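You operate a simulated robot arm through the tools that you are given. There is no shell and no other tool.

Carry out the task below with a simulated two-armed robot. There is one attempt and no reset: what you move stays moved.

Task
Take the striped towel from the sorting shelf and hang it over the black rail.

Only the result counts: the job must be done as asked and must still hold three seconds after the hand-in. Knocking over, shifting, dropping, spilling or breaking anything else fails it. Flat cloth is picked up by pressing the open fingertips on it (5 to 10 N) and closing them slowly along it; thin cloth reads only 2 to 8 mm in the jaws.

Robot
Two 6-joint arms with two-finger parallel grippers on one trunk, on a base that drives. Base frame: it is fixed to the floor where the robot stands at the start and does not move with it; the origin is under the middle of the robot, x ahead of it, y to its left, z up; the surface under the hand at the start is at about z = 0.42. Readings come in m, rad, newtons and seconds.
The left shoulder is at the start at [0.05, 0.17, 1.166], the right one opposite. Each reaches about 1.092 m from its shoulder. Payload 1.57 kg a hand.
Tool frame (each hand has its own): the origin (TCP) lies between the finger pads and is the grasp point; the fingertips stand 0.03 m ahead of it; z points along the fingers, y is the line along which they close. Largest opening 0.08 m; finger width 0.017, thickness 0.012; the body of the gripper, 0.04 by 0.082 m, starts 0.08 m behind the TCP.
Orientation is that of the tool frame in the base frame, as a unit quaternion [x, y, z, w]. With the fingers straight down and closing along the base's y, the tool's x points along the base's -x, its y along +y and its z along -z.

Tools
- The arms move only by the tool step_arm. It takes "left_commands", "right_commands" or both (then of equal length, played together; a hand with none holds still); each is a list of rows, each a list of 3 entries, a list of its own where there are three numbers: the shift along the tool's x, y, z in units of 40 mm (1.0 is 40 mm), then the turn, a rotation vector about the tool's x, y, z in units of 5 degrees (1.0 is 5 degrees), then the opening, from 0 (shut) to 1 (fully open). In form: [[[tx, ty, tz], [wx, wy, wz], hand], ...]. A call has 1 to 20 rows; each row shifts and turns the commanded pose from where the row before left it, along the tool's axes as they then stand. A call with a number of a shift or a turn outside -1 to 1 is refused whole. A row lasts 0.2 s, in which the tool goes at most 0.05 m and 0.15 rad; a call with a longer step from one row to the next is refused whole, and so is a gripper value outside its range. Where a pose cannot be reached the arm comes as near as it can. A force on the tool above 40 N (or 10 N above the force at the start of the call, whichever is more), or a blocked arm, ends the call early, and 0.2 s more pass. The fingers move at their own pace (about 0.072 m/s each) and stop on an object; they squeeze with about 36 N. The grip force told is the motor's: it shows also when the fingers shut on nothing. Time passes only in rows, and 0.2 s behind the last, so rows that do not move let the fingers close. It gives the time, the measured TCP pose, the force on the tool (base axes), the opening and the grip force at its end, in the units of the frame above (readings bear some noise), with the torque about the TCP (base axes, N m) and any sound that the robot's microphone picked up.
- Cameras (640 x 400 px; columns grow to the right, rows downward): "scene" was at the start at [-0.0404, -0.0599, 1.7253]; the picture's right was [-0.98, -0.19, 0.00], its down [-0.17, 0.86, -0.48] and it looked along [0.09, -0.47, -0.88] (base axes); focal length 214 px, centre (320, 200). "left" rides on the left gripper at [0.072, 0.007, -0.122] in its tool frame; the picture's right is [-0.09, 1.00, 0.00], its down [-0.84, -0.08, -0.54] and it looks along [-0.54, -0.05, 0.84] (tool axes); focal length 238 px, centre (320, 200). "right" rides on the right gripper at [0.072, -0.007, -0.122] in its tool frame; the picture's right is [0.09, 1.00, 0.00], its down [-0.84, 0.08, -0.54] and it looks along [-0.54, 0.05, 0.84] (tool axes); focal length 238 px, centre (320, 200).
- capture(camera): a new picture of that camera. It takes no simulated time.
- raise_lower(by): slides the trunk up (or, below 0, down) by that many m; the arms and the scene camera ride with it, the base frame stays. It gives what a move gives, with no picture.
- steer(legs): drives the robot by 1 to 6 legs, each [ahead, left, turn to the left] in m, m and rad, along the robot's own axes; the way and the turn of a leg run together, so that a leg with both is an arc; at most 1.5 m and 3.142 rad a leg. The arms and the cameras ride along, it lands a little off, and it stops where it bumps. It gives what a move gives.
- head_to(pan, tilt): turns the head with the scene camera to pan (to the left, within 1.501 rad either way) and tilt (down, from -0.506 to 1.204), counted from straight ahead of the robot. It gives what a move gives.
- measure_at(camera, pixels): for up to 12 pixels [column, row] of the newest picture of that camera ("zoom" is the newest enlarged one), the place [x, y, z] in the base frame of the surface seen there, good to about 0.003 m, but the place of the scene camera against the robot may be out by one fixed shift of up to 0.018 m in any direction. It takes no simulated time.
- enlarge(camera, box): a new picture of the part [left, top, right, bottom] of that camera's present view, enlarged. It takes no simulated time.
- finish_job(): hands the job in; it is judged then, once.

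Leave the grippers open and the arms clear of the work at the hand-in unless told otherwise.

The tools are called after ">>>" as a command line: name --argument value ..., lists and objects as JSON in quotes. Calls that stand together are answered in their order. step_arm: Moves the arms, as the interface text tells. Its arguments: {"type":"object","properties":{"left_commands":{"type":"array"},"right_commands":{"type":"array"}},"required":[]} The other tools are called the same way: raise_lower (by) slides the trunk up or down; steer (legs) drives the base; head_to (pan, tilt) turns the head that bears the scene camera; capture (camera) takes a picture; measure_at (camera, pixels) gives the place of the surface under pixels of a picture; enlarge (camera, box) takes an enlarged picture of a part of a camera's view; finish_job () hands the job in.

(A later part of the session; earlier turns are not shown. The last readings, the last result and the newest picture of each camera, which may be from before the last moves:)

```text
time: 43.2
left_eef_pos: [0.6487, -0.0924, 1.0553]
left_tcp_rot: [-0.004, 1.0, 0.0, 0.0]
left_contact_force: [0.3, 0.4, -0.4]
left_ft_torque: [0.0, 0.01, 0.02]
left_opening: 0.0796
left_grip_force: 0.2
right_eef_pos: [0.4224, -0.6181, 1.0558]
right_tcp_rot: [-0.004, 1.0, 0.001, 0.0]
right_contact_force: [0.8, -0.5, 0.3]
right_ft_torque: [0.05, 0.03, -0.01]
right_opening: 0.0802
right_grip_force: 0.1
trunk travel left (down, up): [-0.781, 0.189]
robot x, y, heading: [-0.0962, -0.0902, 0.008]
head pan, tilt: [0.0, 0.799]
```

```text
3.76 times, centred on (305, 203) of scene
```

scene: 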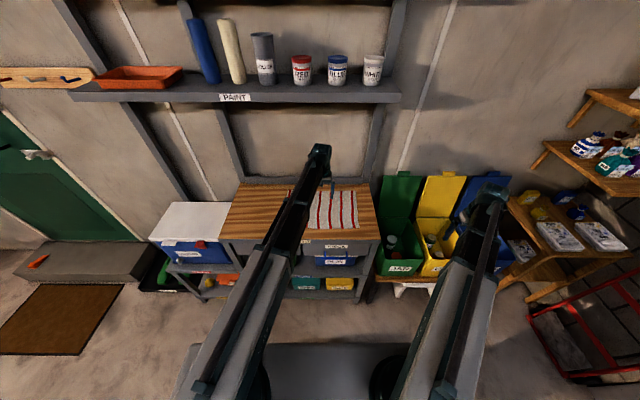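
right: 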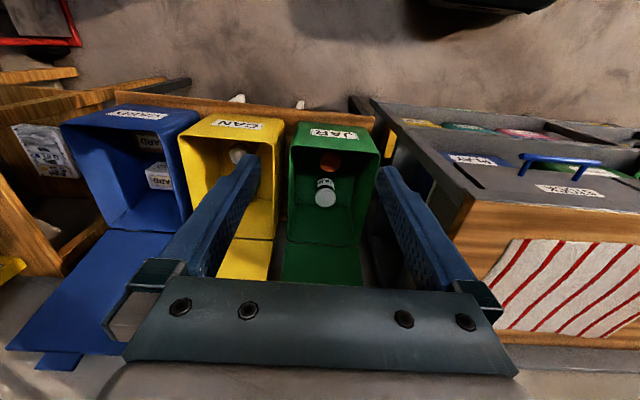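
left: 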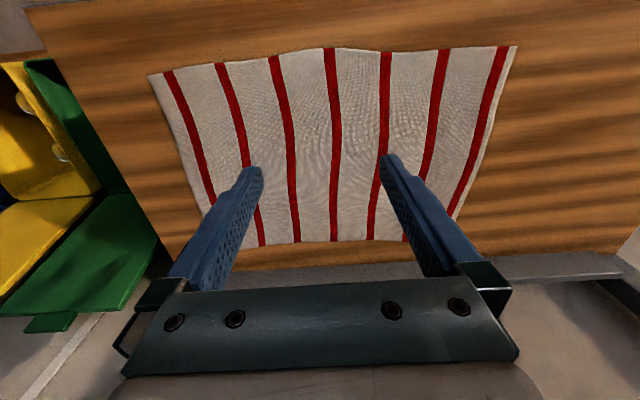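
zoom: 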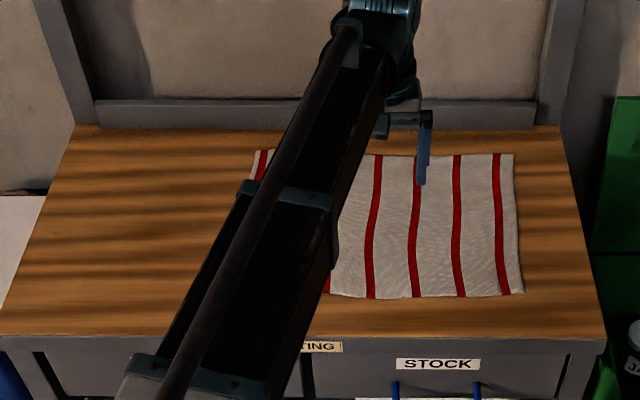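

Wrist-camera values: near towel corners at about (0.598,0.112) and (0.590,-0.272), z≈0.881. I'll bring the left hand above (0.615,0.07) and the right hand above (0.615,-0.23), z≈1.0, opening ~0.04 m.

>>> step_arm --left_commands '[[[0.071, 0.3375, 0.115], [0, 0, 0], 0.5], [[0.071, 0.3375, 0.115], [0, 0, 0], 0.5], [[0.071, 0.3375, 0.115], [0, 0, 0], 0.5], [[0.071, 0.3375, 0.115], [0, 0, 0], 0.5], [[0.071, 0.3375, 0.115], [0, 0, 0], 0.5], [[0.071, 0.3375, 0.115], [0, 0, 0], 0.5], [[0.071, 0.3375, 0.115], [0, 0, 0], 0.5], [[0.071, 0.3375, 0.115], [0, 0, 0], 0.5], [[0.071, 0.3375, 0.115], [0, 0, 0], 0.5], [[0.071, 0.3375, 0.115], [0, 0, 0], 0.5], [[0.071, 0.3375, 0.115], [0, 0, 0], 0.5], [[0.071, 0.3375, 0.115], [0, 0, 0], 0.5]]' --right_commands '[[[-0.401, 0.808, 0.117], [0, 0, 0], 0.5], [[-0.401, 0.808, 0.117], [0, 0, 0], 0.5], [[-0.401, 0.808, 0.117], [0, 0, 0], 0.5], [[-0.401, 0.808, 0.117], [0, 0, 0], 0.5], [[-0.401, 0.808, 0.117], [0, 0, 0], 0.5], [[-0.401, 0.808, 0.117], [0, 0, 0], 0.5], [[-0.401, 0.808, 0.117], [0, 0, 0], 0.5], [[-0.401, 0.808, 0.117], [0, 0, 0], 0.5], [[-0.401, 0.808, 0.117], [0, 0, 0], 0.5], [[-0.401, 0.808, 0.117], [0, 0, 0], 0.5], [[-0.401, 0.808, 0.117], [0, 0, 0], 0.5], [[-0.401, 0.808, 0.117], [0, 0, 0], 0.5]]'

>>> capture --camera "left"

>>> capture --camera "right"

>>> capture --camera "scene"

```text
time: 45.8
left_eef_pos: [0.6141, 0.0684, 1.0562]
left_tcp_rot: [-0.004, 1.0, 0.0, 0.001]
left_contact_force: [-0.7, 0.7, -0.1]
left_ft_torque: [0.0, 0.0, 0.0]
left_opening: 0.0401
left_grip_force: 0.1
left hand out of reach, approached as far as the arm can: row 1, 2, 3, 4, 5, 6, 7, 8, 9, 10, 11, 12
right_eef_pos: [0.6145, -0.2286, 1.0559]
right_tcp_rot: [-0.004, 1.0, 0.001, 0.0]
right_contact_force: [0.3, -0.3, 0.4]
right_ft_torque: [0.01, 0.01, -0.02]
right_opening: 0.0399
right_grip_force: 0.0
right hand out of reach, approached as far as the arm can: row 1, 2, 3, 4, 5, 6, 7, 8, 9, 10, 11, 12
trunk travel left (down, up): [-0.781, 0.189]
robot x, y, heading: [-0.0963, -0.0881, 0.002]
head pan, tilt: [0.0, 0.799]
```

```text
taken
```

left: 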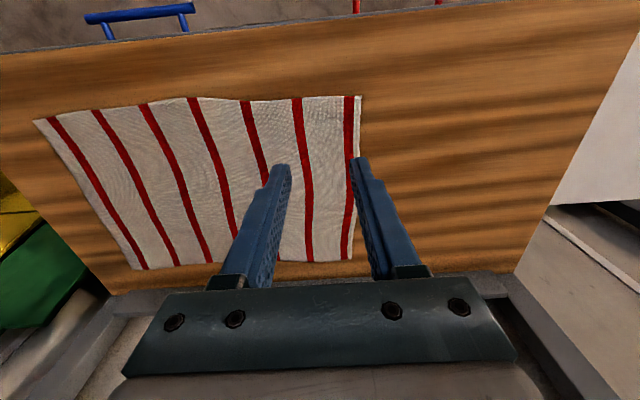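

```text
taken
```

right: 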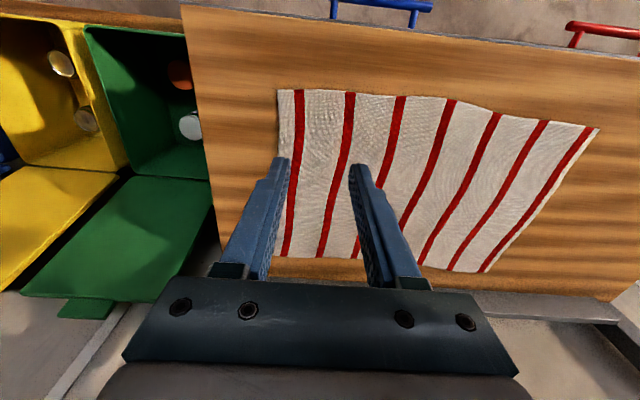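

```text
taken
```

scene: 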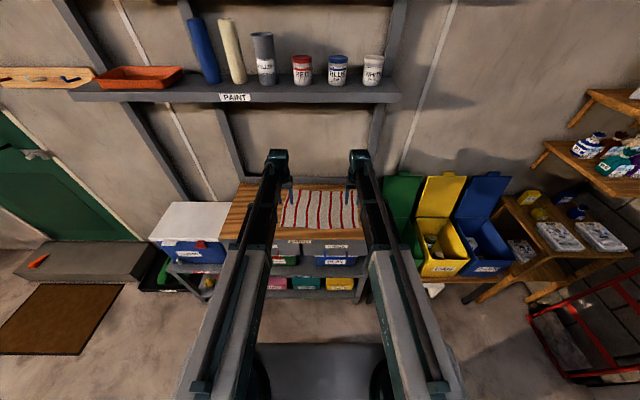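

The horizontal move worked, but the arms could not go lower than z≈1.056 with fingers straight down (out of reach in z), so height must come from the trunk. Fingers are over the towel corners well. I'll lower the trunk by 0.115 m (tips to about z≈0.911, 0.03 above towel).

>>> raise_lower --by -0.115

>>> capture --camera "left"

>>> capture --camera "right"

```text
time: 47.2
left_eef_pos: [0.6129, 0.0697, 0.9418]
left_tcp_rot: [-0.003, 1.0, 0.0, 0.0]
left_contact_force: [0.0, -0.3, 0.5]
left_ft_torque: [-0.04, 0.0, -0.01]
left_opening: 0.0399
left_grip_force: 0.1
right_eef_pos: [0.6128, -0.2284, 0.9416]
right_tcp_rot: [-0.003, 1.0, -0.001, 0.0]
right_contact_force: [-1.5, -0.3, -0.9]
right_ft_torque: [-0.03, 0.02, 0.04]
right_opening: 0.0401
right_grip_force: 0.1
trunk travel left (down, up): [-0.666, 0.304]
robot x, y, heading: [-0.0936, -0.0896, 0.005]
head pan, tilt: [0.0, 0.799]
```

```text
taken
```

left: 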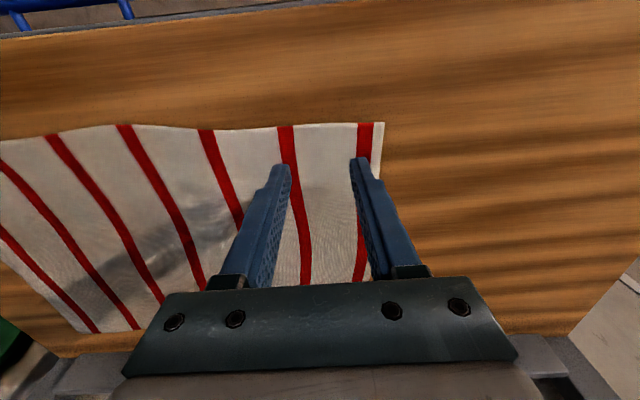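

```text
taken
```

right: 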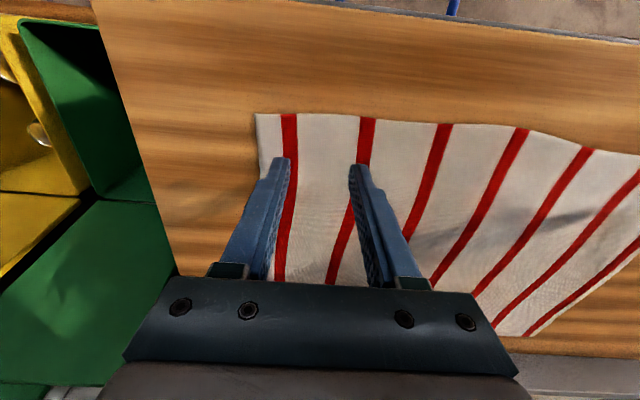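

Both hands are over the corners. I'll measure the near edge close to each hand.

>>> measure_at --camera "left" --pixels '[[380, 126], [320, 126], [250, 130], [378, 170], [320, 200]]'

>>> measure_at --camera "right" --pixels '[[260, 117], [320, 117], [400, 124], [262, 160], [320, 200]]'

```text
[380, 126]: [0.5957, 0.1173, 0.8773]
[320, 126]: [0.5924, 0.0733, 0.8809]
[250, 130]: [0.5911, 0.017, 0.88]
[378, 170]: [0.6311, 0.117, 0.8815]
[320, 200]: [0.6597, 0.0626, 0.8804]
```

```text
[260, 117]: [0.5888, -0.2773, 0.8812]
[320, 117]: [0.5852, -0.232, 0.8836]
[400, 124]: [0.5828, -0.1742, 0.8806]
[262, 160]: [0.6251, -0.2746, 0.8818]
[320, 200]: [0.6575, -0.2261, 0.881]
```

Tips are at z≈0.912, towel at ≈0.881. Lower the trunk by 0.026.

>>> raise_lower --by -0.026

```text
time: 48.0
left_eef_pos: [0.6136, 0.0688, 0.9157]
left_tcp_rot: [-0.004, 1.0, 0.0, 0.0]
left_contact_force: [-0.2, -0.3, -0.1]
left_ft_torque: [0.01, -0.01, 0.04]
left_opening: 0.0399
left_grip_force: 0.1
right_eef_pos: [0.614, -0.23, 0.915]
right_tcp_rot: [-0.004, 1.0, 0.0, 0.001]
right_contact_force: [0.0, 0.0, 0.5]
right_ft_torque: [-0.02, 0.01, 0.03]
right_opening: 0.0399
right_grip_force: 0.1
trunk travel left (down, up): [-0.64, 0.33]
robot x, y, heading: [-0.098, -0.0906, 0.006]
head pan, tilt: [0.0, 0.799]
```

No contact yet, tips ≈0.8855. I'll test whether the arms can press down themselves by a 4 mm step.

>>> step_arm --left_commands '[[[0, 0, 0.1], [0, 0, 0], 0.5]]' --right_commands '[[[0, 0, 0.1], [0, 0, 0], 0.5]]'

```text
time: 48.4
left_eef_pos: [0.6124, 0.0697, 0.9141]
left_tcp_rot: [-0.004, 1.0, 0.001, 0.0]
left_contact_force: [0.6, 0.9, -0.8]
left_ft_torque: [0.02, -0.02, -0.03]
left_opening: 0.0399
left_grip_force: 0.1
left hand out of reach, approached as far as the arm can: row 1
right_eef_pos: [0.6132, -0.2298, 0.9143]
right_tcp_rot: [-0.004, 1.0, 0.0, 0.0]
right_contact_force: [0.3, -0.2, -0.4]
right_ft_torque: [0.04, 0.0, 0.0]
right_opening: 0.0401
right_grip_force: 0.0
right hand out of reach, approached as far as the arm can: row 1
trunk travel left (down, up): [-0.64, 0.33]
robot x, y, heading: [-0.0948, -0.0891, 0.008]
head pan, tilt: [0.0, 0.799]
```

Arms cannot press further down; I'll use the trunk in small steps: -0.004.

>>> raise_lower --by -0.004

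```text
time: 48.9
left_eef_pos: [0.6135, 0.0689, 0.9124]
left_tcp_rot: [-0.003, 1.0, 0.001, 0.0]
left_contact_force: [0.5, 0.3, 5.2]
left_ft_torque: [0.02, -0.05, -0.01]
left_opening: 0.0401
left_grip_force: 0.0
right_eef_pos: [0.6128, -0.2295, 0.9121]
right_tcp_rot: [-0.004, 1.0, 0.0, 0.0]
right_contact_force: [-0.5, 0.4, 3.1]
right_ft_torque: [-0.05, -0.03, 0.03]
right_opening: 0.0401
right_grip_force: 0.0
trunk travel left (down, up): [-0.636, 0.334]
robot x, y, heading: [-0.0982, -0.0892, 0.01]
head pan, tilt: [0.0, 0.799]
```

Contact: left 5.2 N, right 3.1 N. One more small step of -0.001.

>>> raise_lower --by -0.001

```text
time: 49.4
left_eef_pos: [0.6133, 0.0683, 0.9109]
left_tcp_rot: [-0.004, 1.0, -0.001, 0.001]
left_contact_force: [3.9, 0.9, 17.8]
left_ft_torque: [0.04, -0.09, -0.03]
left_opening: 0.04
left_grip_force: 0.1
right_eef_pos: [0.6119, -0.2304, 0.9122]
right_tcp_rot: [-0.003, 1.0, 0.0, 0.001]
right_contact_force: [3.9, 0.2, 13.0]
right_ft_torque: [-0.14, -0.06, 0.03]
right_opening: 0.0398
right_grip_force: 0.1
trunk travel left (down, up): [-0.635, 0.335]
robot x, y, heading: [-0.0963, -0.0898, 0.009]
head pan, tilt: [0.0, 0.799]
```

Now 17.8 N and 13 N — too much. Back up 0.0006.

>>> raise_lower --by 0.0006

```text
time: 49.9
left_eef_pos: [0.6121, 0.0684, 0.9119]
left_tcp_rot: [-0.003, 1.0, 0.0, 0.001]
left_contact_force: [3.7, 0.0, 13.8]
left_ft_torque: [0.04, -0.07, -0.02]
left_opening: 0.0399
left_grip_force: 0.0
right_eef_pos: [0.6126, -0.2295, 0.9108]
right_tcp_rot: [-0.004, 1.0, 0.0, 0.001]
right_contact_force: [2.5, 0.1, 11.4]
right_ft_torque: [-0.16, -0.05, 0.05]
right_opening: 0.0402
right_grip_force: 0.2
trunk travel left (down, up): [-0.636, 0.334]
robot x, y, heading: [-0.0966, -0.0867, 0.009]
head pan, tilt: [0.0, 0.799]
```

Still 13.8 / 11.4 N. Another +0.0006.

>>> raise_lower --by 0.0006

```text
time: 50.4
left_eef_pos: [0.6122, 0.0685, 0.9123]
left_tcp_rot: [-0.004, 1.0, 0.001, 0.0]
left_contact_force: [1.9, 0.6, 7.4]
left_ft_torque: [0.04, -0.02, -0.03]
left_opening: 0.0401
left_grip_force: 0.2
right_eef_pos: [0.6121, -0.2282, 0.9118]
right_tcp_rot: [-0.004, 1.0, -0.001, 0.001]
right_contact_force: [1.3, 0.4, 4.9]
right_ft_torque: [-0.08, -0.01, 0.02]
right_opening: 0.0402
right_grip_force: 0.2
trunk travel left (down, up): [-0.637, 0.333]
robot x, y, heading: [-0.0948, -0.0888, 0.006]
head pan, tilt: [0.0, 0.799]
```

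Left 7.4 N, right 4.9 N — in the wanted range. Now close both hands slowly.

>>> step_arm --left_commands '[[[0, 0, 0], [0, 0, 0], 0.47], [[0, 0, 0], [0, 0, 0], 0.44], [[0, 0, 0], [0, 0, 0], 0.41], [[0, 0, 0], [0, 0, 0], 0.38], [[0, 0, 0], [0, 0, 0], 0.35], [[0, 0, 0], [0, 0, 0], 0.32], [[0, 0, 0], [0, 0, 0], 0.29], [[0, 0, 0], [0, 0, 0], 0.26], [[0, 0, 0], [0, 0, 0], 0.23], [[0, 0, 0], [0, 0, 0], 0.2], [[0, 0, 0], [0, 0, 0], 0.17], [[0, 0, 0], [0, 0, 0], 0.14], [[0, 0, 0], [0, 0, 0], 0.11], [[0, 0, 0], [0, 0, 0], 0.08], [[0, 0, 0], [0, 0, 0], 0.05], [[0, 0, 0], [0, 0, 0], 0.02], [[0, 0, 0], [0, 0, 0], 0.0], [[0, 0, 0], [0, 0, 0], 0.0], [[0, 0, 0], [0, 0, 0], 0.0]]' --right_commands '[[[0, 0, 0], [0, 0, 0], 0.47], [[0, 0, 0], [0, 0, 0], 0.44], [[0, 0, 0], [0, 0, 0], 0.41], [[0, 0, 0], [0, 0, 0], 0.38], [[0, 0, 0], [0, 0, 0], 0.35], [[0, 0, 0], [0, 0, 0], 0.32], [[0, 0, 0], [0, 0, 0], 0.29], [[0, 0, 0], [0, 0, 0], 0.26], [[0, 0, 0], [0, 0, 0], 0.23], [[0, 0, 0], [0, 0, 0], 0.2], [[0, 0, 0], [0, 0, 0], 0.17], [[0, 0, 0], [0, 0, 0], 0.14], [[0, 0, 0], [0, 0, 0], 0.11], [[0, 0, 0], [0, 0, 0], 0.08], [[0, 0, 0], [0, 0, 0], 0.05], [[0, 0, 0], [0, 0, 0], 0.02], [[0, 0, 0], [0, 0, 0], 0.0], [[0, 0, 0], [0, 0, 0], 0.0], [[0, 0, 0], [0, 0, 0], 0.0]]'

>>> capture --camera "left"

>>> capture --camera "right"

```text
time: 54.4
left_eef_pos: [0.613, 0.0692, 0.913]
left_tcp_rot: [-0.003, 1.0, 0.0, 0.0]
left_contact_force: [0.0, -1.5, 4.1]
left_ft_torque: [-0.01, -0.01, 0.01]
left_opening: 0.0025
left_grip_force: 23.4
right_eef_pos: [0.6132, -0.229, 0.9118]
right_tcp_rot: [-0.004, 1.0, 0.0, 0.0]
right_contact_force: [-0.2, 0.2, 3.6]
right_ft_torque: [-0.01, 0.03, -0.01]
right_opening: 0.0001
right_grip_force: 20.7
trunk travel left (down, up): [-0.637, 0.333]
robot x, y, heading: [-0.0944, -0.0898, 0.007]
head pan, tilt: [0.0, 0.799]
```

```text
taken
```

left: 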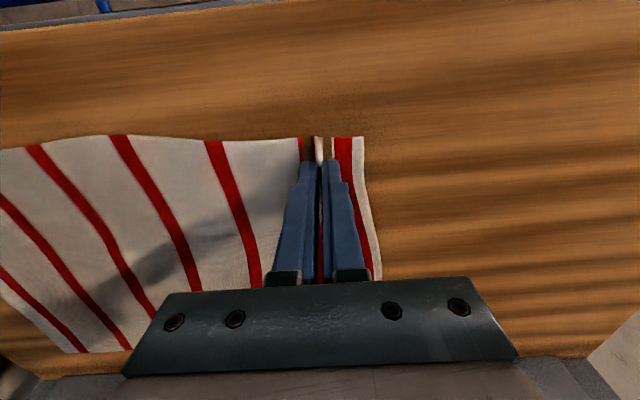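

```text
taken
```

right: 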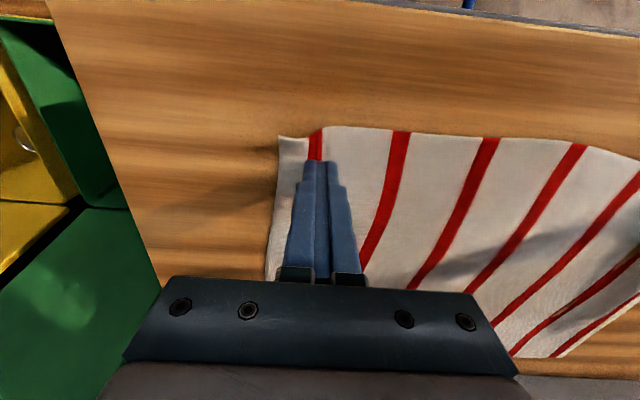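

Left reads 2.5 mm with a visible ridge: gripped. Right reads 0.1 mm: missed. I'll re-open the right hand to 0.5 while keeping the left shut, and lift the left hand 4 mm to test if upward arm motion works.

>>> step_arm --left_commands '[[[0, 0, -0.1], [0, 0, 0], 0.0], [[0, 0, 0], [0, 0, 0], 0.0], [[0, 0, 0], [0, 0, 0], 0.0]]' --right_commands '[[[0, 0, 0], [0, 0, 0], 0.5], [[0, 0, 0], [0, 0, 0], 0.5], [[0, 0, 0], [0, 0, 0], 0.5]]'

>>> capture --camera "right"

```text
time: 55.2
left_eef_pos: [0.6125, 0.0677, 0.911]
left_tcp_rot: [-0.004, 1.0, 0.0, 0.0]
left_contact_force: [0.7, -2.2, 4.3]
left_ft_torque: [-0.06, 0.01, -0.01]
left_opening: 0.0024
left_grip_force: 24.1
left hand out of reach, approached as far as the arm can: row 1
right_eef_pos: [0.6135, -0.2287, 0.912]
right_tcp_rot: [-0.004, 1.0, 0.0, 0.0]
right_contact_force: [0.2, 2.7, 3.5]
right_ft_torque: [0.04, -0.01, 0.0]
right_opening: 0.037
right_grip_force: 0.0
trunk travel left (down, up): [-0.637, 0.333]
robot x, y, heading: [-0.0973, -0.0902, 0.011]
head pan, tilt: [0.0, 0.799]
```

```text
taken
```

right: 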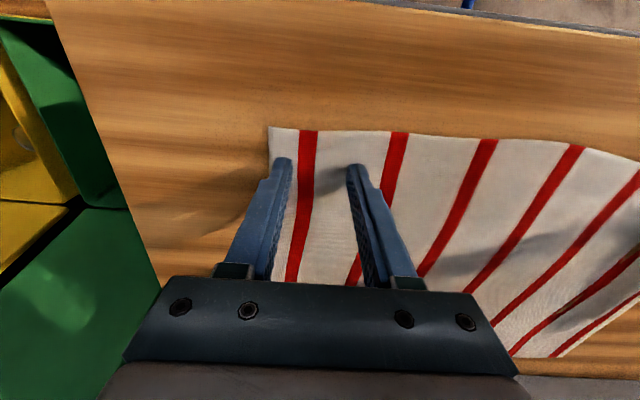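

So the arm has no vertical freedom with fingers down; only the trunk does height. I'll lower the trunk by 0.0006 to press the right fingertips harder (target 8–10 N).

>>> raise_lower --by -0.0006

```text
time: 55.7
left_eef_pos: [0.6129, 0.0682, 0.9116]
left_tcp_rot: [-0.004, 1.0, -0.001, 0.001]
left_contact_force: [2.7, -3.5, 10.8]
left_ft_torque: [-0.1, -0.03, -0.03]
left_opening: 0.0025
left_grip_force: 24.3
right_eef_pos: [0.6122, -0.23, 0.9108]
right_tcp_rot: [-0.004, 1.0, 0.001, 0.001]
right_contact_force: [1.9, 4.4, 8.1]
right_ft_torque: [0.0, -0.05, 0.01]
right_opening: 0.037
right_grip_force: 0.1
trunk travel left (down, up): [-0.636, 0.334]
robot x, y, heading: [-0.0965, -0.0872, 0.011]
head pan, tilt: [0.0, 0.799]
```

Right presses 8.1 N. Close the right hand slowly now (left stays shut).

>>> step_arm --left_commands '[[[0, 0, 0], [0, 0, 0], 0.0], [[0, 0, 0], [0, 0, 0], 0.0], [[0, 0, 0], [0, 0, 0], 0.0], [[0, 0, 0], [0, 0, 0], 0.0], [[0, 0, 0], [0, 0, 0], 0.0], [[0, 0, 0], [0, 0, 0], 0.0], [[0, 0, 0], [0, 0, 0], 0.0], [[0, 0, 0], [0, 0, 0], 0.0], [[0, 0, 0], [0, 0, 0], 0.0], [[0, 0, 0], [0, 0, 0], 0.0], [[0, 0, 0], [0, 0, 0], 0.0], [[0, 0, 0], [0, 0, 0], 0.0], [[0, 0, 0], [0, 0, 0], 0.0], [[0, 0, 0], [0, 0, 0], 0.0], [[0, 0, 0], [0, 0, 0], 0.0], [[0, 0, 0], [0, 0, 0], 0.0], [[0, 0, 0], [0, 0, 0], 0.0], [[0, 0, 0], [0, 0, 0], 0.0], [[0, 0, 0], [0, 0, 0], 0.0], [[0, 0, 0], [0, 0, 0], 0.0]]' --right_commands '[[[0, 0, 0], [0, 0, 0], 0.44], [[0, 0, 0], [0, 0, 0], 0.415], [[0, 0, 0], [0, 0, 0], 0.39], [[0, 0, 0], [0, 0, 0], 0.365], [[0, 0, 0], [0, 0, 0], 0.34], [[0, 0, 0], [0, 0, 0], 0.315], [[0, 0, 0], [0, 0, 0], 0.29], [[0, 0, 0], [0, 0, 0], 0.265], [[0, 0, 0], [0, 0, 0], 0.24], [[0, 0, 0], [0, 0, 0], 0.215], [[0, 0, 0], [0, 0, 0], 0.19], [[0, 0, 0], [0, 0, 0], 0.165], [[0, 0, 0], [0, 0, 0], 0.14], [[0, 0, 0], [0, 0, 0], 0.115], [[0, 0, 0], [0, 0, 0], 0.09], [[0, 0, 0], [0, 0, 0], 0.065], [[0, 0, 0], [0, 0, 0], 0.04], [[0, 0, 0], [0, 0, 0], 0.0], [[0, 0, 0], [0, 0, 0], 0.0], [[0, 0, 0], [0, 0, 0], 0.0]]'

>>> capture --camera "right"

>>> capture --camera "left"

```text
time: 59.9
left_eef_pos: [0.6129, 0.0684, 0.9104]
left_tcp_rot: [-0.004, 1.0, 0.0, 0.001]
left_contact_force: [2.6, -0.4, 9.4]
left_ft_torque: [0.03, -0.07, 0.01]
left_opening: 0.0027
left_grip_force: 24.9
right_eef_pos: [0.614, -0.2299, 0.911]
right_tcp_rot: [-0.004, 1.0, 0.0, 0.001]
right_contact_force: [0.8, -3.1, 11.4]
right_ft_torque: [-0.11, -0.02, 0.02]
right_opening: 0.0001
right_grip_force: 20.9
trunk travel left (down, up): [-0.636, 0.334]
robot x, y, heading: [-0.0938, -0.0909, 0.011]
head pan, tilt: [0.0, 0.799]
```

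```text
taken
```

right: 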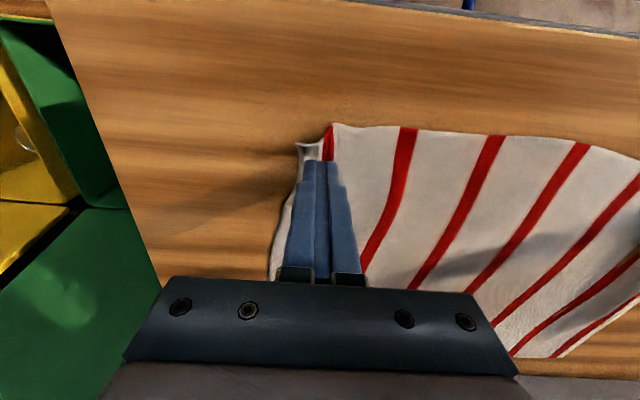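

```text
taken
```

left: 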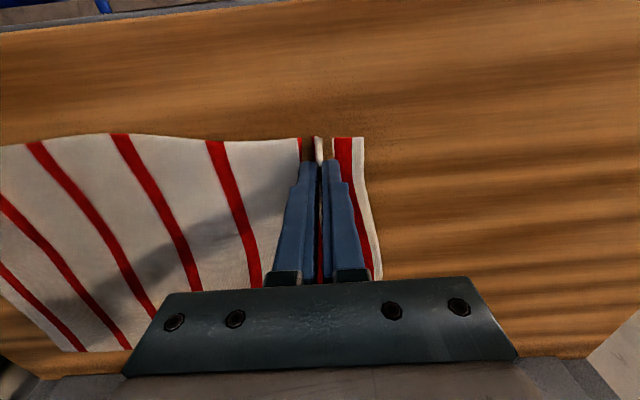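

Right missed again (0.1 mm). Its torque reading (−0.14 N·m about x) says the outer finger bore most of the load, so the hand is slightly tilted. I'll raise the trunk 8 mm (left keeps its grip), then open the right hand and look.

>>> raise_lower --by 0.008

>>> step_arm --left_commands '[[[0, 0, 0], [0, 0, 0], 0.0], [[0, 0, 0], [0, 0, 0], 0.0], [[0, 0, 0], [0, 0, 0], 0.0], [[0, 0, 0], [0, 0, 0], 0.0]]' --right_commands '[[[0, 0, 0], [0, 0, 0], 0.55], [[0, 0, 0], [0, 0, 0], 0.55], [[0, 0, 0], [0, 0, 0], 0.55], [[0, 0, 0], [0, 0, 0], 0.55]]'

>>> capture --camera "right"

>>> capture --camera "left"

```text
time: 60.5
left_eef_pos: [0.6135, 0.0692, 0.9188]
left_tcp_rot: [-0.003, 1.0, -0.001, 0.0]
left_contact_force: [-0.5, -0.2, -0.9]
left_ft_torque: [0.0, 0.04, 0.03]
left_opening: 0.0025
left_grip_force: 23.6
right_eef_pos: [0.6132, -0.2296, 0.9181]
right_tcp_rot: [-0.005, 1.0, 0.0, -0.001]
right_contact_force: [0.3, -0.9, -0.3]
right_ft_torque: [-0.01, 0.02, -0.02]
right_opening: 0.0
right_grip_force: 20.8
trunk travel left (down, up): [-0.644, 0.326]
robot x, y, heading: [-0.0935, -0.0924, 0.011]
head pan, tilt: [0.0, 0.799]
```

```text
time: 61.5
left_eef_pos: [0.6135, 0.069, 0.9184]
left_tcp_rot: [-0.004, 1.0, 0.0, 0.0]
left_contact_force: [0.4, -0.1, 0.1]
left_ft_torque: [0.01, 0.0, -0.02]
left_opening: 0.0025
left_grip_force: 24.0
right_eef_pos: [0.6135, -0.2299, 0.9185]
right_tcp_rot: [-0.004, 1.0, 0.0, 0.0]
right_contact_force: [-0.4, 0.3, 0.4]
right_ft_torque: [-0.01, -0.03, -0.03]
right_opening: 0.044
right_grip_force: 0.0
trunk travel left (down, up): [-0.644, 0.326]
robot x, y, heading: [-0.101, -0.0926, 0.007]
head pan, tilt: [0.0, 0.799]
```

```text
taken
```

right: 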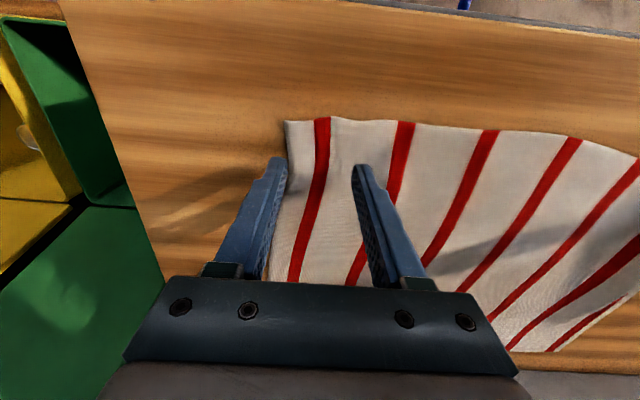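

```text
taken
```

left: 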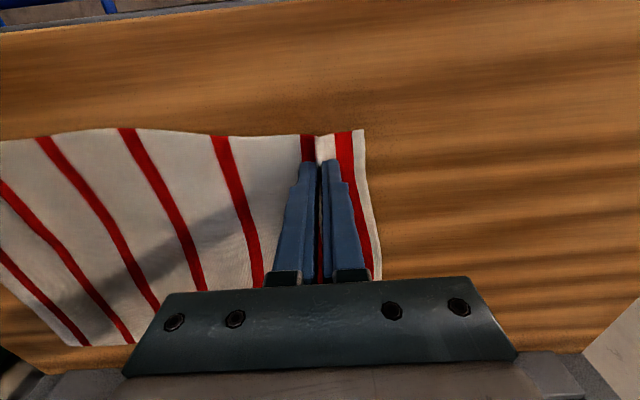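

Left still holds (2.5 mm). The towel's right corner has shifted inward, to right-camera (287,122). Measuring.

>>> measure_at --camera "right" --pixels '[[290, 124], [340, 122], [400, 124], [285, 170], [330, 180], [275, 240], [330, 230], [276, 162], [360, 168]]'

```text
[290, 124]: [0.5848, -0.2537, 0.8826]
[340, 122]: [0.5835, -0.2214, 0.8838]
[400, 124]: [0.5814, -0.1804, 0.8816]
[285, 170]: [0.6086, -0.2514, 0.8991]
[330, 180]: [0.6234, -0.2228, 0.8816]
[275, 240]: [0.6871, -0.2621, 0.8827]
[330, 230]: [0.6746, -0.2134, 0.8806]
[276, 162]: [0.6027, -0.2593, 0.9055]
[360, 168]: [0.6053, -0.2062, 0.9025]
```

Right edge is now at y≈-0.254. I'll move the right hand inward by 0.025 m and roll it by about 1.5° about tool x to level the fingertips.

>>> step_arm --left_commands '[[[0, 0, 0], [0, 0, 0], 0.0], [[0, 0, 0], [0, 0, 0], 0.0], [[0, 0, 0], [0, 0, 0], 0.0]]' --right_commands '[[[0, 0.31, 0], [0, 0, 0], 0.5], [[0, 0.31, 0], [0.3, 0, 0], 0.5], [[0, 0, 0], [0, 0, 0], 0.5]]'

>>> raise_lower --by -0.0065

```text
time: 62.3
left_eef_pos: [0.6123, 0.0694, 0.9179]
left_tcp_rot: [-0.003, 1.0, 0.0, 0.0]
left_contact_force: [0.1, 0.2, -0.2]
left_ft_torque: [-0.03, 0.02, -0.02]
left_opening: 0.0024
left_grip_force: 24.1
right_eef_pos: [0.6145, -0.2046, 0.9184]
right_tcp_rot: [-0.003, 1.0, -0.013, 0.0]
right_contact_force: [-0.5, 0.6, -0.3]
right_ft_torque: [-0.01, -0.07, -0.04]
right_opening: 0.0401
right_grip_force: 0.0
trunk travel left (down, up): [-0.644, 0.326]
robot x, y, heading: [-0.0965, -0.0918, 0.008]
head pan, tilt: [0.0, 0.799]
```

```text
time: 62.8
left_eef_pos: [0.6125, 0.0697, 0.912]
left_tcp_rot: [-0.004, 1.0, 0.0, 0.0]
left_contact_force: [-1.3, 0.2, 0.1]
left_ft_torque: [0.04, -0.01, 0.03]
left_opening: 0.0024
left_grip_force: 23.5
right_eef_pos: [0.6137, -0.2043, 0.9131]
right_tcp_rot: [-0.003, 1.0, -0.014, 0.0]
right_contact_force: [-0.3, 0.2, 3.0]
right_ft_torque: [0.09, 0.06, 0.0]
right_opening: 0.0402
right_grip_force: 0.1
trunk travel left (down, up): [-0.637, 0.333]
robot x, y, heading: [-0.0951, -0.0942, 0.008]
head pan, tilt: [0.0, 0.799]
```

Now the inner finger touches first (torque +0.09). I'll take back half of the roll and press a little more.

>>> step_arm --left_commands '[[[0, 0, 0], [0, 0, 0], 0.0]]' --right_commands '[[[0, 0, 0], [-0.15, 0, 0], 0.5]]'

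>>> raise_lower --by -0.0012

```text
time: 63.2
left_eef_pos: [0.613, 0.0695, 0.9115]
left_tcp_rot: [-0.004, 1.0, -0.001, 0.0]
left_contact_force: [0.2, 0.5, 0.1]
left_ft_torque: [0.0, -0.03, 0.01]
left_opening: 0.0029
left_grip_force: 23.3
right_eef_pos: [0.613, -0.2038, 0.9114]
right_tcp_rot: [-0.004, 1.0, -0.006, 0.0]
right_contact_force: [0.3, -0.2, 0.2]
right_ft_torque: [-0.01, 0.01, -0.02]
right_opening: 0.0401
right_grip_force: 0.1
trunk travel left (down, up): [-0.637, 0.333]
robot x, y, heading: [-0.0925, -0.0892, 0.009]
head pan, tilt: [0.0, 0.799]
```

```text
time: 63.8
left_eef_pos: [0.6136, 0.0699, 0.9112]
left_tcp_rot: [-0.004, 1.0, 0.0, 0.0]
left_contact_force: [1.0, 0.2, 6.2]
left_ft_torque: [0.02, -0.04, 0.01]
left_opening: 0.0027
left_grip_force: 23.8
right_eef_pos: [0.6128, -0.2043, 0.9123]
right_tcp_rot: [-0.003, 1.0, -0.007, 0.0]
right_contact_force: [1.4, 0.4, 7.5]
right_ft_torque: [0.18, -0.04, 0.01]
right_opening: 0.0399
right_grip_force: 0.1
trunk travel left (down, up): [-0.636, 0.334]
robot x, y, heading: [-0.0964, -0.089, 0.005]
head pan, tilt: [0.0, 0.799]
```

Torque +0.18 at 7.5 N: all on the inner finger now. Balance lies between, so I roll back by another 0.09 units.

>>> step_arm --left_commands '[[[0, 0, 0], [0, 0, 0], 0.0]]' --right_commands '[[[0, 0, 0], [-0.09, 0, 0], 0.5]]'

```text
time: 64.2
left_eef_pos: [0.613, 0.0684, 0.912]
left_tcp_rot: [-0.004, 1.0, 0.001, 0.0]
left_contact_force: [2.4, 1.3, 9.4]
left_ft_torque: [0.01, -0.03, 0.0]
left_opening: 0.0023
left_grip_force: 23.4
right_eef_pos: [0.6137, -0.2035, 0.9113]
right_tcp_rot: [-0.003, 1.0, -0.002, 0.0]
right_contact_force: [0.7, -0.4, 4.9]
right_ft_torque: [0.01, -0.04, 0.0]
right_opening: 0.0397
right_grip_force: 0.0
trunk travel left (down, up): [-0.636, 0.334]
robot x, y, heading: [-0.0954, -0.0906, 0.011]
head pan, tilt: [0.0, 0.799]
```

Balanced now (torque 0.01 at 4.9 N). Press slightly more: -0.0004.

>>> raise_lower --by -0.0004

```text
time: 64.7
left_eef_pos: [0.6123, 0.0686, 0.911]
left_tcp_rot: [-0.004, 1.0, 0.0, 0.001]
left_contact_force: [4.5, 0.9, 14.8]
left_ft_torque: [0.06, -0.04, 0.03]
left_opening: 0.0025
left_grip_force: 24.0
right_eef_pos: [0.6132, -0.2043, 0.9106]
right_tcp_rot: [-0.003, 1.0, -0.002, 0.001]
right_contact_force: [2.0, -0.4, 6.7]
right_ft_torque: [0.03, -0.03, 0.01]
right_opening: 0.0401
right_grip_force: 0.1
trunk travel left (down, up): [-0.636, 0.334]
robot x, y, heading: [-0.0952, -0.0878, 0.011]
head pan, tilt: [0.0, 0.799]
```

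Right presses 6.7 N, level. Close the right hand slowly.

>>> step_arm --left_commands '[[[0, 0, 0], [0, 0, 0], 0.0], [[0, 0, 0], [0, 0, 0], 0.0], [[0, 0, 0], [0, 0, 0], 0.0], [[0, 0, 0], [0, 0, 0], 0.0], [[0, 0, 0], [0, 0, 0], 0.0], [[0, 0, 0], [0, 0, 0], 0.0], [[0, 0, 0], [0, 0, 0], 0.0], [[0, 0, 0], [0, 0, 0], 0.0], [[0, 0, 0], [0, 0, 0], 0.0], [[0, 0, 0], [0, 0, 0], 0.0], [[0, 0, 0], [0, 0, 0], 0.0], [[0, 0, 0], [0, 0, 0], 0.0], [[0, 0, 0], [0, 0, 0], 0.0], [[0, 0, 0], [0, 0, 0], 0.0], [[0, 0, 0], [0, 0, 0], 0.0], [[0, 0, 0], [0, 0, 0], 0.0], [[0, 0, 0], [0, 0, 0], 0.0], [[0, 0, 0], [0, 0, 0], 0.0], [[0, 0, 0], [0, 0, 0], 0.0]]' --right_commands '[[[0, 0, 0], [0, 0, 0], 0.47], [[0, 0, 0], [0, 0, 0], 0.44], [[0, 0, 0], [0, 0, 0], 0.41], [[0, 0, 0], [0, 0, 0], 0.38], [[0, 0, 0], [0, 0, 0], 0.35], [[0, 0, 0], [0, 0, 0], 0.32], [[0, 0, 0], [0, 0, 0], 0.29], [[0, 0, 0], [0, 0, 0], 0.26], [[0, 0, 0], [0, 0, 0], 0.23], [[0, 0, 0], [0, 0, 0], 0.2], [[0, 0, 0], [0, 0, 0], 0.17], [[0, 0, 0], [0, 0, 0], 0.14], [[0, 0, 0], [0, 0, 0], 0.11], [[0, 0, 0], [0, 0, 0], 0.08], [[0, 0, 0], [0, 0, 0], 0.05], [[0, 0, 0], [0, 0, 0], 0.02], [[0, 0, 0], [0, 0, 0], 0.0], [[0, 0, 0], [0, 0, 0], 0.0], [[0, 0, 0], [0, 0, 0], 0.0]]'

>>> capture --camera "right"

```text
time: 68.7
left_eef_pos: [0.6128, 0.0684, 0.911]
left_tcp_rot: [-0.003, 1.0, 0.0, 0.001]
left_contact_force: [1.3, -9.1, 15.0]
left_ft_torque: [-0.27, -0.01, -0.04]
left_opening: 0.0026
left_grip_force: 23.9
right_eef_pos: [0.6122, -0.2027, 0.9117]
right_tcp_rot: [-0.004, 1.0, -0.003, 0.001]
right_contact_force: [-0.6, 10.1, 5.8]
right_ft_torque: [0.32, 0.03, -0.07]
right_opening: 0.0024
right_grip_force: 24.0
trunk travel left (down, up): [-0.636, 0.334]
robot x, y, heading: [-0.0954, -0.091, 0.011]
head pan, tilt: [0.0, 0.799]
```

```text
taken
```

right: 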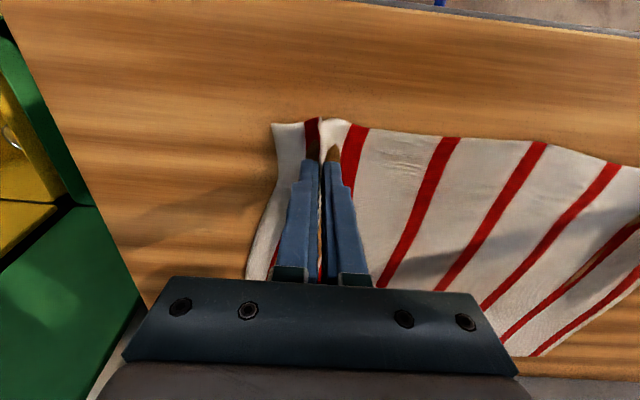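

Both hands now grip (2.6 and 2.4 mm). The towel is tight between them (≈10 N), so I bring the hands together by about 5 mm each, then raise the trunk a bit.

>>> step_arm --left_commands '[[[0, -0.12, 0], [0, 0, 0], 0.0], [[0, 0, 0], [0, 0, 0], 0.0]]' --right_commands '[[[0, 0.12, 0], [0, 0, 0], 0.0], [[0, 0, 0], [0, 0, 0], 0.0]]'

>>> raise_lower --by 0.05

>>> capture --camera "right"

>>> capture --camera "left"

```text
time: 69.2
left_eef_pos: [0.6131, 0.0638, 0.912]
left_tcp_rot: [-0.006, 1.0, 0.002, 0.001]
left_contact_force: [-1.2, 2.5, 13.9]
left_ft_torque: [0.1, 0.02, -0.06]
left_opening: 0.0024
left_grip_force: 23.8
right_eef_pos: [0.6125, -0.2, 0.9123]
right_tcp_rot: [-0.003, 1.0, -0.004, 0.001]
right_contact_force: [-1.2, -1.1, 5.1]
right_ft_torque: [-0.06, 0.03, -0.01]
right_opening: 0.0025
right_grip_force: 23.5
trunk travel left (down, up): [-0.636, 0.334]
robot x, y, heading: [-0.097, -0.0879, 0.008]
head pan, tilt: [0.0, 0.799]
```

```text
time: 70.2
left_eef_pos: [0.6152, 0.0632, 0.9613]
left_tcp_rot: [-0.003, 1.0, 0.0, 0.0]
left_contact_force: [-0.7, 0.3, 0.2]
left_ft_torque: [-0.03, -0.01, 0.01]
left_opening: 0.0021
left_grip_force: 24.1
right_eef_pos: [0.6135, -0.1997, 0.9613]
right_tcp_rot: [-0.003, 1.0, -0.002, 0.0]
right_contact_force: [0.2, -0.5, -1.0]
right_ft_torque: [-0.04, 0.02, 0.02]
right_opening: 0.0022
right_grip_force: 24.1
trunk travel left (down, up): [-0.686, 0.284]
robot x, y, heading: [-0.097, -0.0935, 0.008]
head pan, tilt: [0.0, 0.799]
```

```text
taken
```

right: 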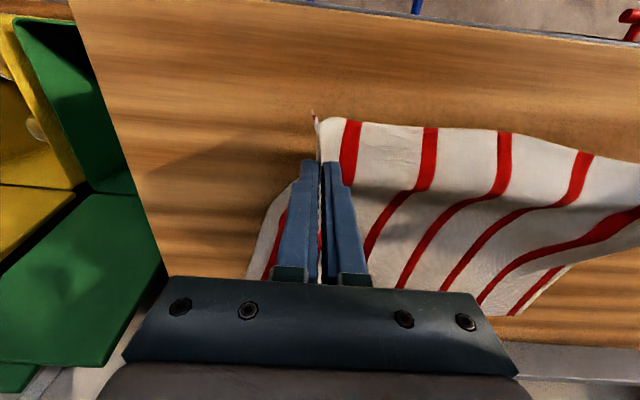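

```text
taken
```

left: 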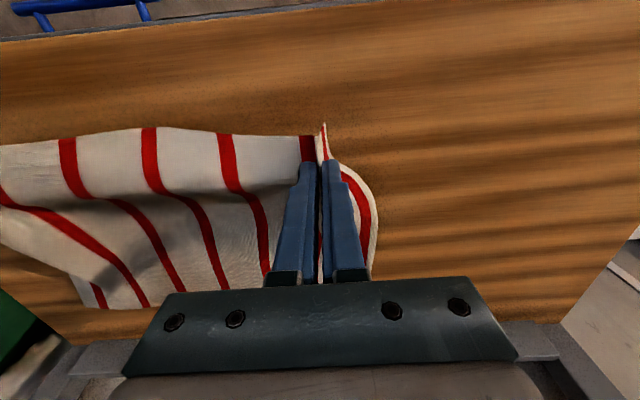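

Both corners are held and the near edge lifts. I'll raise the trunk 0.27 m so the towel hangs free above the shelf.

>>> raise_lower --by 0.27

>>> capture --camera "scene"

>>> capture --camera "left"

>>> capture --camera "right"

```text
time: 72.9
left_eef_pos: [0.6126, 0.0636, 1.2312]
left_tcp_rot: [-0.004, 1.0, 0.001, 0.0]
left_contact_force: [0.0, -0.1, 0.2]
left_ft_torque: [0.0, 0.05, 0.03]
left_opening: 0.0024
left_grip_force: 24.1
right_eef_pos: [0.6135, -0.1985, 1.2296]
right_tcp_rot: [-0.004, 1.0, -0.003, 0.0]
right_contact_force: [0.2, 0.7, -0.4]
right_ft_torque: [0.02, -0.02, -0.03]
right_opening: 0.0025
right_grip_force: 23.9
trunk travel left (down, up): [-0.956, 0.014]
robot x, y, heading: [-0.0976, -0.0917, 0.008]
head pan, tilt: [0.0, 0.799]
```

```text
taken
```

scene: 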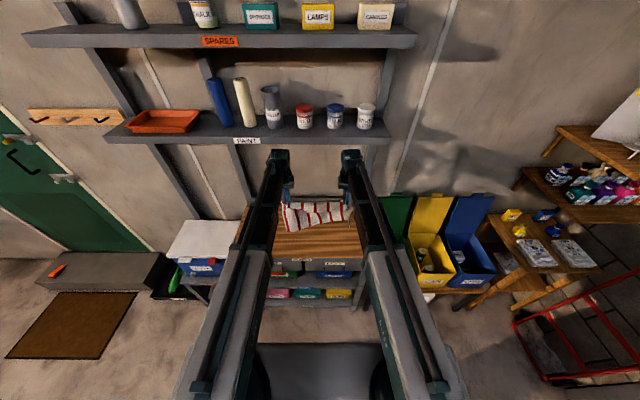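

```text
taken
```

left: 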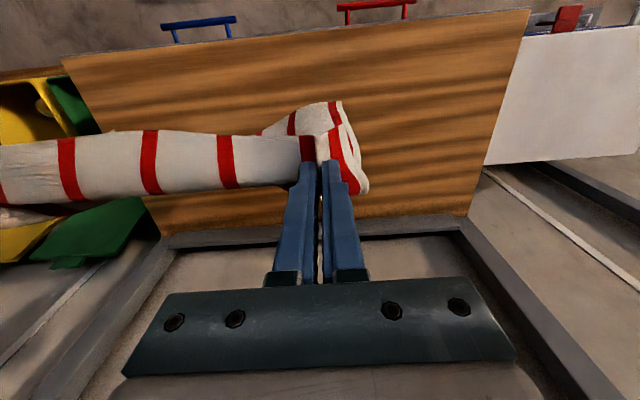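

```text
taken
```

right: 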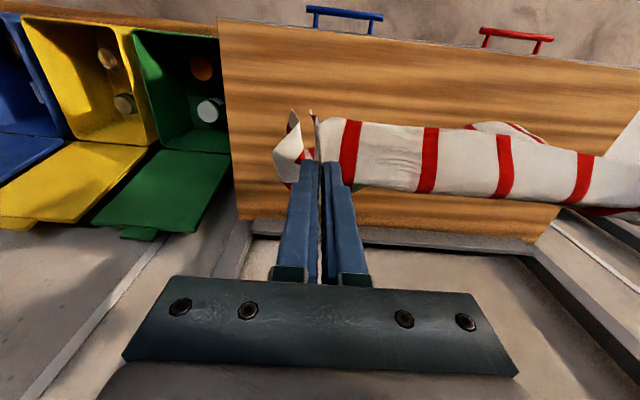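

Both hands hold the towel hanging free. I'll back away from the shelf by 0.15 m.

>>> steer --legs '[[-0.15, 0, 0]]'

>>> capture --camera "scene"

```text
time: 74.3
left_eef_pos: [0.4619, 0.0639, 1.2306]
left_tcp_rot: [-0.004, 1.0, 0.0, 0.001]
left_contact_force: [0.4, -0.4, -0.8]
left_ft_torque: [0.01, -0.04, 0.05]
left_opening: 0.0025
left_grip_force: 24.1
right_eef_pos: [0.4608, -0.2003, 1.231]
right_tcp_rot: [-0.005, 1.0, -0.003, 0.0]
right_contact_force: [0.2, 1.2, 0.8]
right_ft_torque: [0.01, -0.05, 0.0]
right_opening: 0.0023
right_grip_force: 23.6
trunk travel left (down, up): [-0.956, 0.014]
robot x, y, heading: [-0.2463, -0.0907, 0.008]
head pan, tilt: [0.0, 0.799]
```

```text
taken
```

scene: 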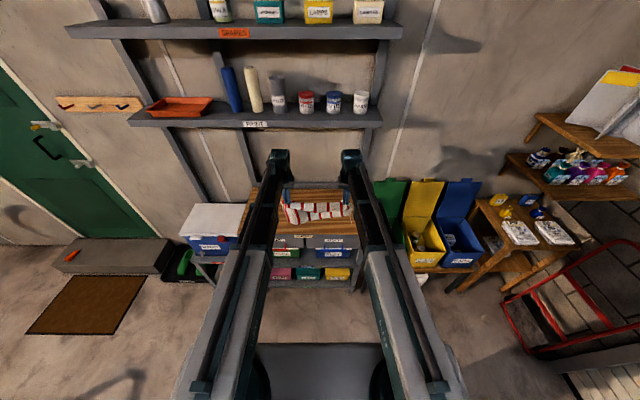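

Towel is clear of the shelf. I'll test retracting both hands toward the robot by about 0.22 m.

>>> step_arm --left_commands '[[[0.7, 0, 0], [0, 0, 0], 0.0], [[0.7, 0, 0], [0, 0, 0], 0.0], [[0.7, 0, 0], [0, 0, 0], 0.0], [[0.7, 0, 0], [0, 0, 0], 0.0], [[0.7, 0, 0], [0, 0, 0], 0.0], [[0.7, 0, 0], [0, 0, 0], 0.0], [[0.7, 0, 0], [0, 0, 0], 0.0], [[0.7, 0, 0], [0, 0, 0], 0.0]]' --right_commands '[[[0.7, 0, 0], [0, 0, 0], 0.0], [[0.7, 0, 0], [0, 0, 0], 0.0], [[0.7, 0, 0], [0, 0, 0], 0.0], [[0.7, 0, 0], [0, 0, 0], 0.0], [[0.7, 0, 0], [0, 0, 0], 0.0], [[0.7, 0, 0], [0, 0, 0], 0.0], [[0.7, 0, 0], [0, 0, 0], 0.0], [[0.7, 0, 0], [0, 0, 0], 0.0]]'

>>> capture --camera "scene"

```text
time: 76.1
left_eef_pos: [0.2368, 0.0613, 1.2301]
left_tcp_rot: [-0.004, 1.0, 0.0, 0.001]
left_contact_force: [0.5, -0.4, -0.5]
left_ft_torque: [-0.02, 0.02, 0.01]
left_opening: 0.0024
left_grip_force: 23.7
right_eef_pos: [0.2367, -0.2023, 1.2308]
right_tcp_rot: [-0.005, 1.0, -0.003, 0.0]
right_contact_force: [-0.2, 1.9, 0.1]
right_ft_torque: [0.05, 0.01, 0.01]
right_opening: 0.0022
right_grip_force: 23.2
trunk travel left (down, up): [-0.956, 0.014]
robot x, y, heading: [-0.2471, -0.094, 0.009]
head pan, tilt: [0.0, 0.799]
```

```text
taken
```

scene: 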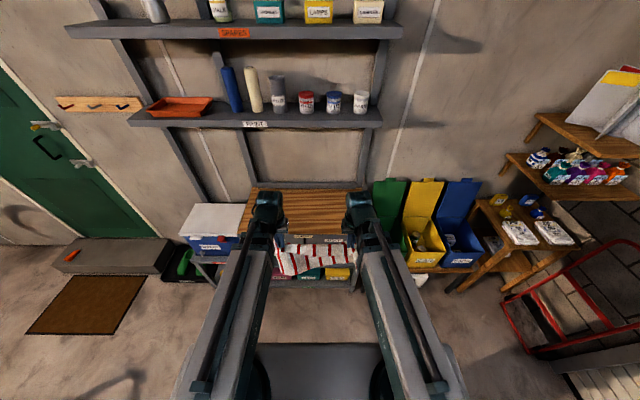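

The arms telescope: retraction works, towel still held. Now I'll test pitching the hands forward (fingers toward ahead) by 20° to learn how the wrist behaves.

>>> step_arm --left_commands '[[[0, 0, 0], [0, -1, 0], 0.0], [[0, 0, 0], [0, -1, 0], 0.0], [[0, 0, 0], [0, -1, 0], 0.0], [[0, 0, 0], [0, -1, 0], 0.0]]' --right_commands '[[[0, 0, 0], [0, -1, 0], 0.0], [[0, 0, 0], [0, -1, 0], 0.0], [[0, 0, 0], [0, -1, 0], 0.0], [[0, 0, 0], [0, -1, 0], 0.0]]'

```text
time: 77.1
left_eef_pos: [0.2834, 0.0593, 1.244]
left_tcp_rot: [-0.004, 0.985, 0.001, 0.173]
left_contact_force: [0.6, -0.3, -0.1]
left_ft_torque: [0.02, 0.02, -0.01]
left_opening: 0.0025
left_grip_force: 24.0
left hand out of reach, approached as far as the arm can: row 2, 3, 4
right_eef_pos: [0.2839, -0.1957, 1.243]
right_tcp_rot: [-0.004, 0.985, -0.002, 0.174]
right_contact_force: [-0.2, 0.2, 0.0]
right_ft_torque: [0.01, 0.02, 0.02]
right_opening: 0.0021
right_grip_force: 23.8
right hand out of reach, approached as far as the arm can: row 2, 3, 4
trunk travel left (down, up): [-0.956, 0.014]
robot x, y, heading: [-0.2482, -0.0902, 0.005]
head pan, tilt: [0.0, 0.799]
```

Orientation follows exactly; the TCP swings about a wrist pivot ≈0.224 m behind it, and height comes only from trunk and pitch. Good. Now I'll turn left to face +y, then back up to y≈-1.2 in legs along the already-tested path.

>>> steer --legs '[[0, 0, 1.566], [-1.1, 0, 0]]'

>>> capture --camera "scene"

```text
time: 86.6
left_eef_pos: [-0.394, -0.6666, 1.2439]
left_tcp_rot: [0.697, -0.696, -0.121, -0.122]
left_contact_force: [0.1, -0.2, 0.2]
left_ft_torque: [0.0, -0.03, 0.02]
left_opening: 0.0024
left_grip_force: 24.0
right_eef_pos: [-0.1388, -0.6702, 1.2447]
right_tcp_rot: [0.697, -0.696, -0.121, -0.123]
right_contact_force: [0.0, 0.2, -0.5]
right_ft_torque: [-0.02, 0.0, -0.03]
right_opening: 0.0026
right_grip_force: 23.5
trunk travel left (down, up): [-0.956, 0.014]
robot x, y, heading: [-0.2492, -1.1998, 1.57]
head pan, tilt: [0.0, 0.799]
```

```text
taken
```

scene: 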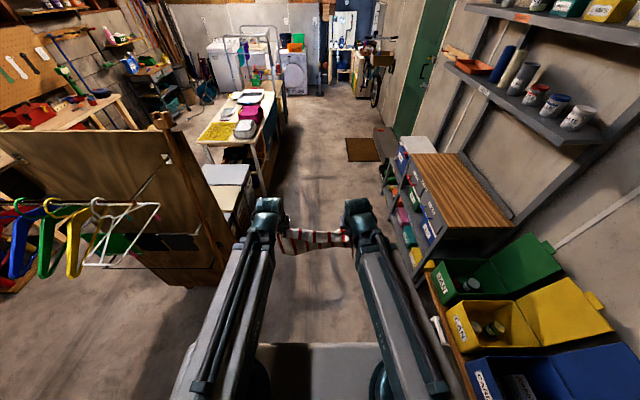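

At (-0.249,-1.2) facing +y, towel held. I'll turn the head left toward the screen to see the rails from the front.

>>> head_to --pan 0.75 --tilt 0.65

>>> capture --camera "scene"

>>> enlarge --camera "scene" --box '[200, 150, 440, 330]'

```text
time: 87.7
left_eef_pos: [-0.3938, -0.6659, 1.2444]
left_tcp_rot: [-0.696, 0.697, 0.122, 0.122]
left_contact_force: [0.6, 0.6, -0.1]
left_ft_torque: [-0.04, -0.01, -0.03]
left_opening: 0.0023
left_grip_force: 23.8
right_eef_pos: [-0.1391, -0.6703, 1.243]
right_tcp_rot: [0.697, -0.696, -0.121, -0.124]
right_contact_force: [0.0, 0.1, -0.3]
right_ft_torque: [-0.01, -0.01, -0.01]
right_opening: 0.0022
right_grip_force: 24.0
trunk travel left (down, up): [-0.956, 0.014]
robot x, y, heading: [-0.2462, -1.198, 1.569]
head pan, tilt: [0.75, 0.649]
```

```text
taken
```

scene: 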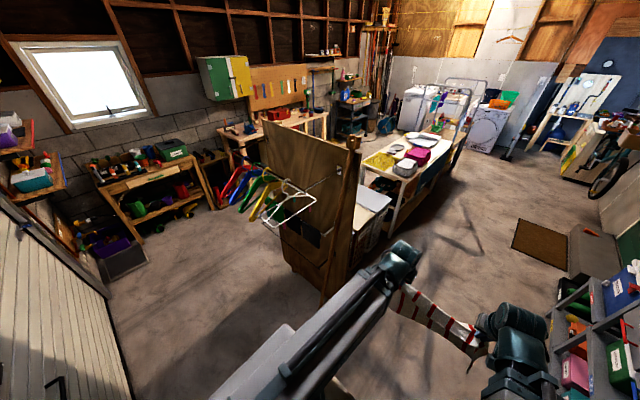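

```text
2.22 times, centred on (320, 240) of scene
```

zoom: 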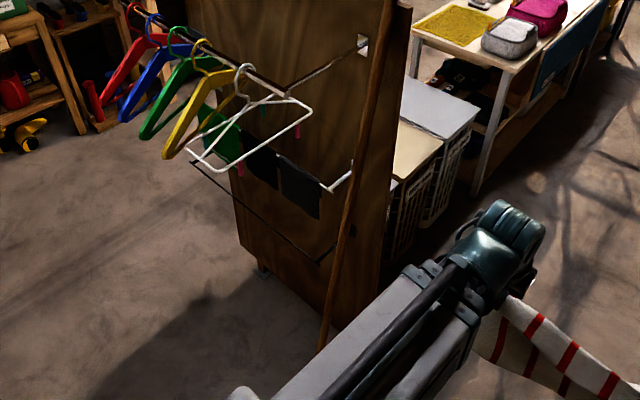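

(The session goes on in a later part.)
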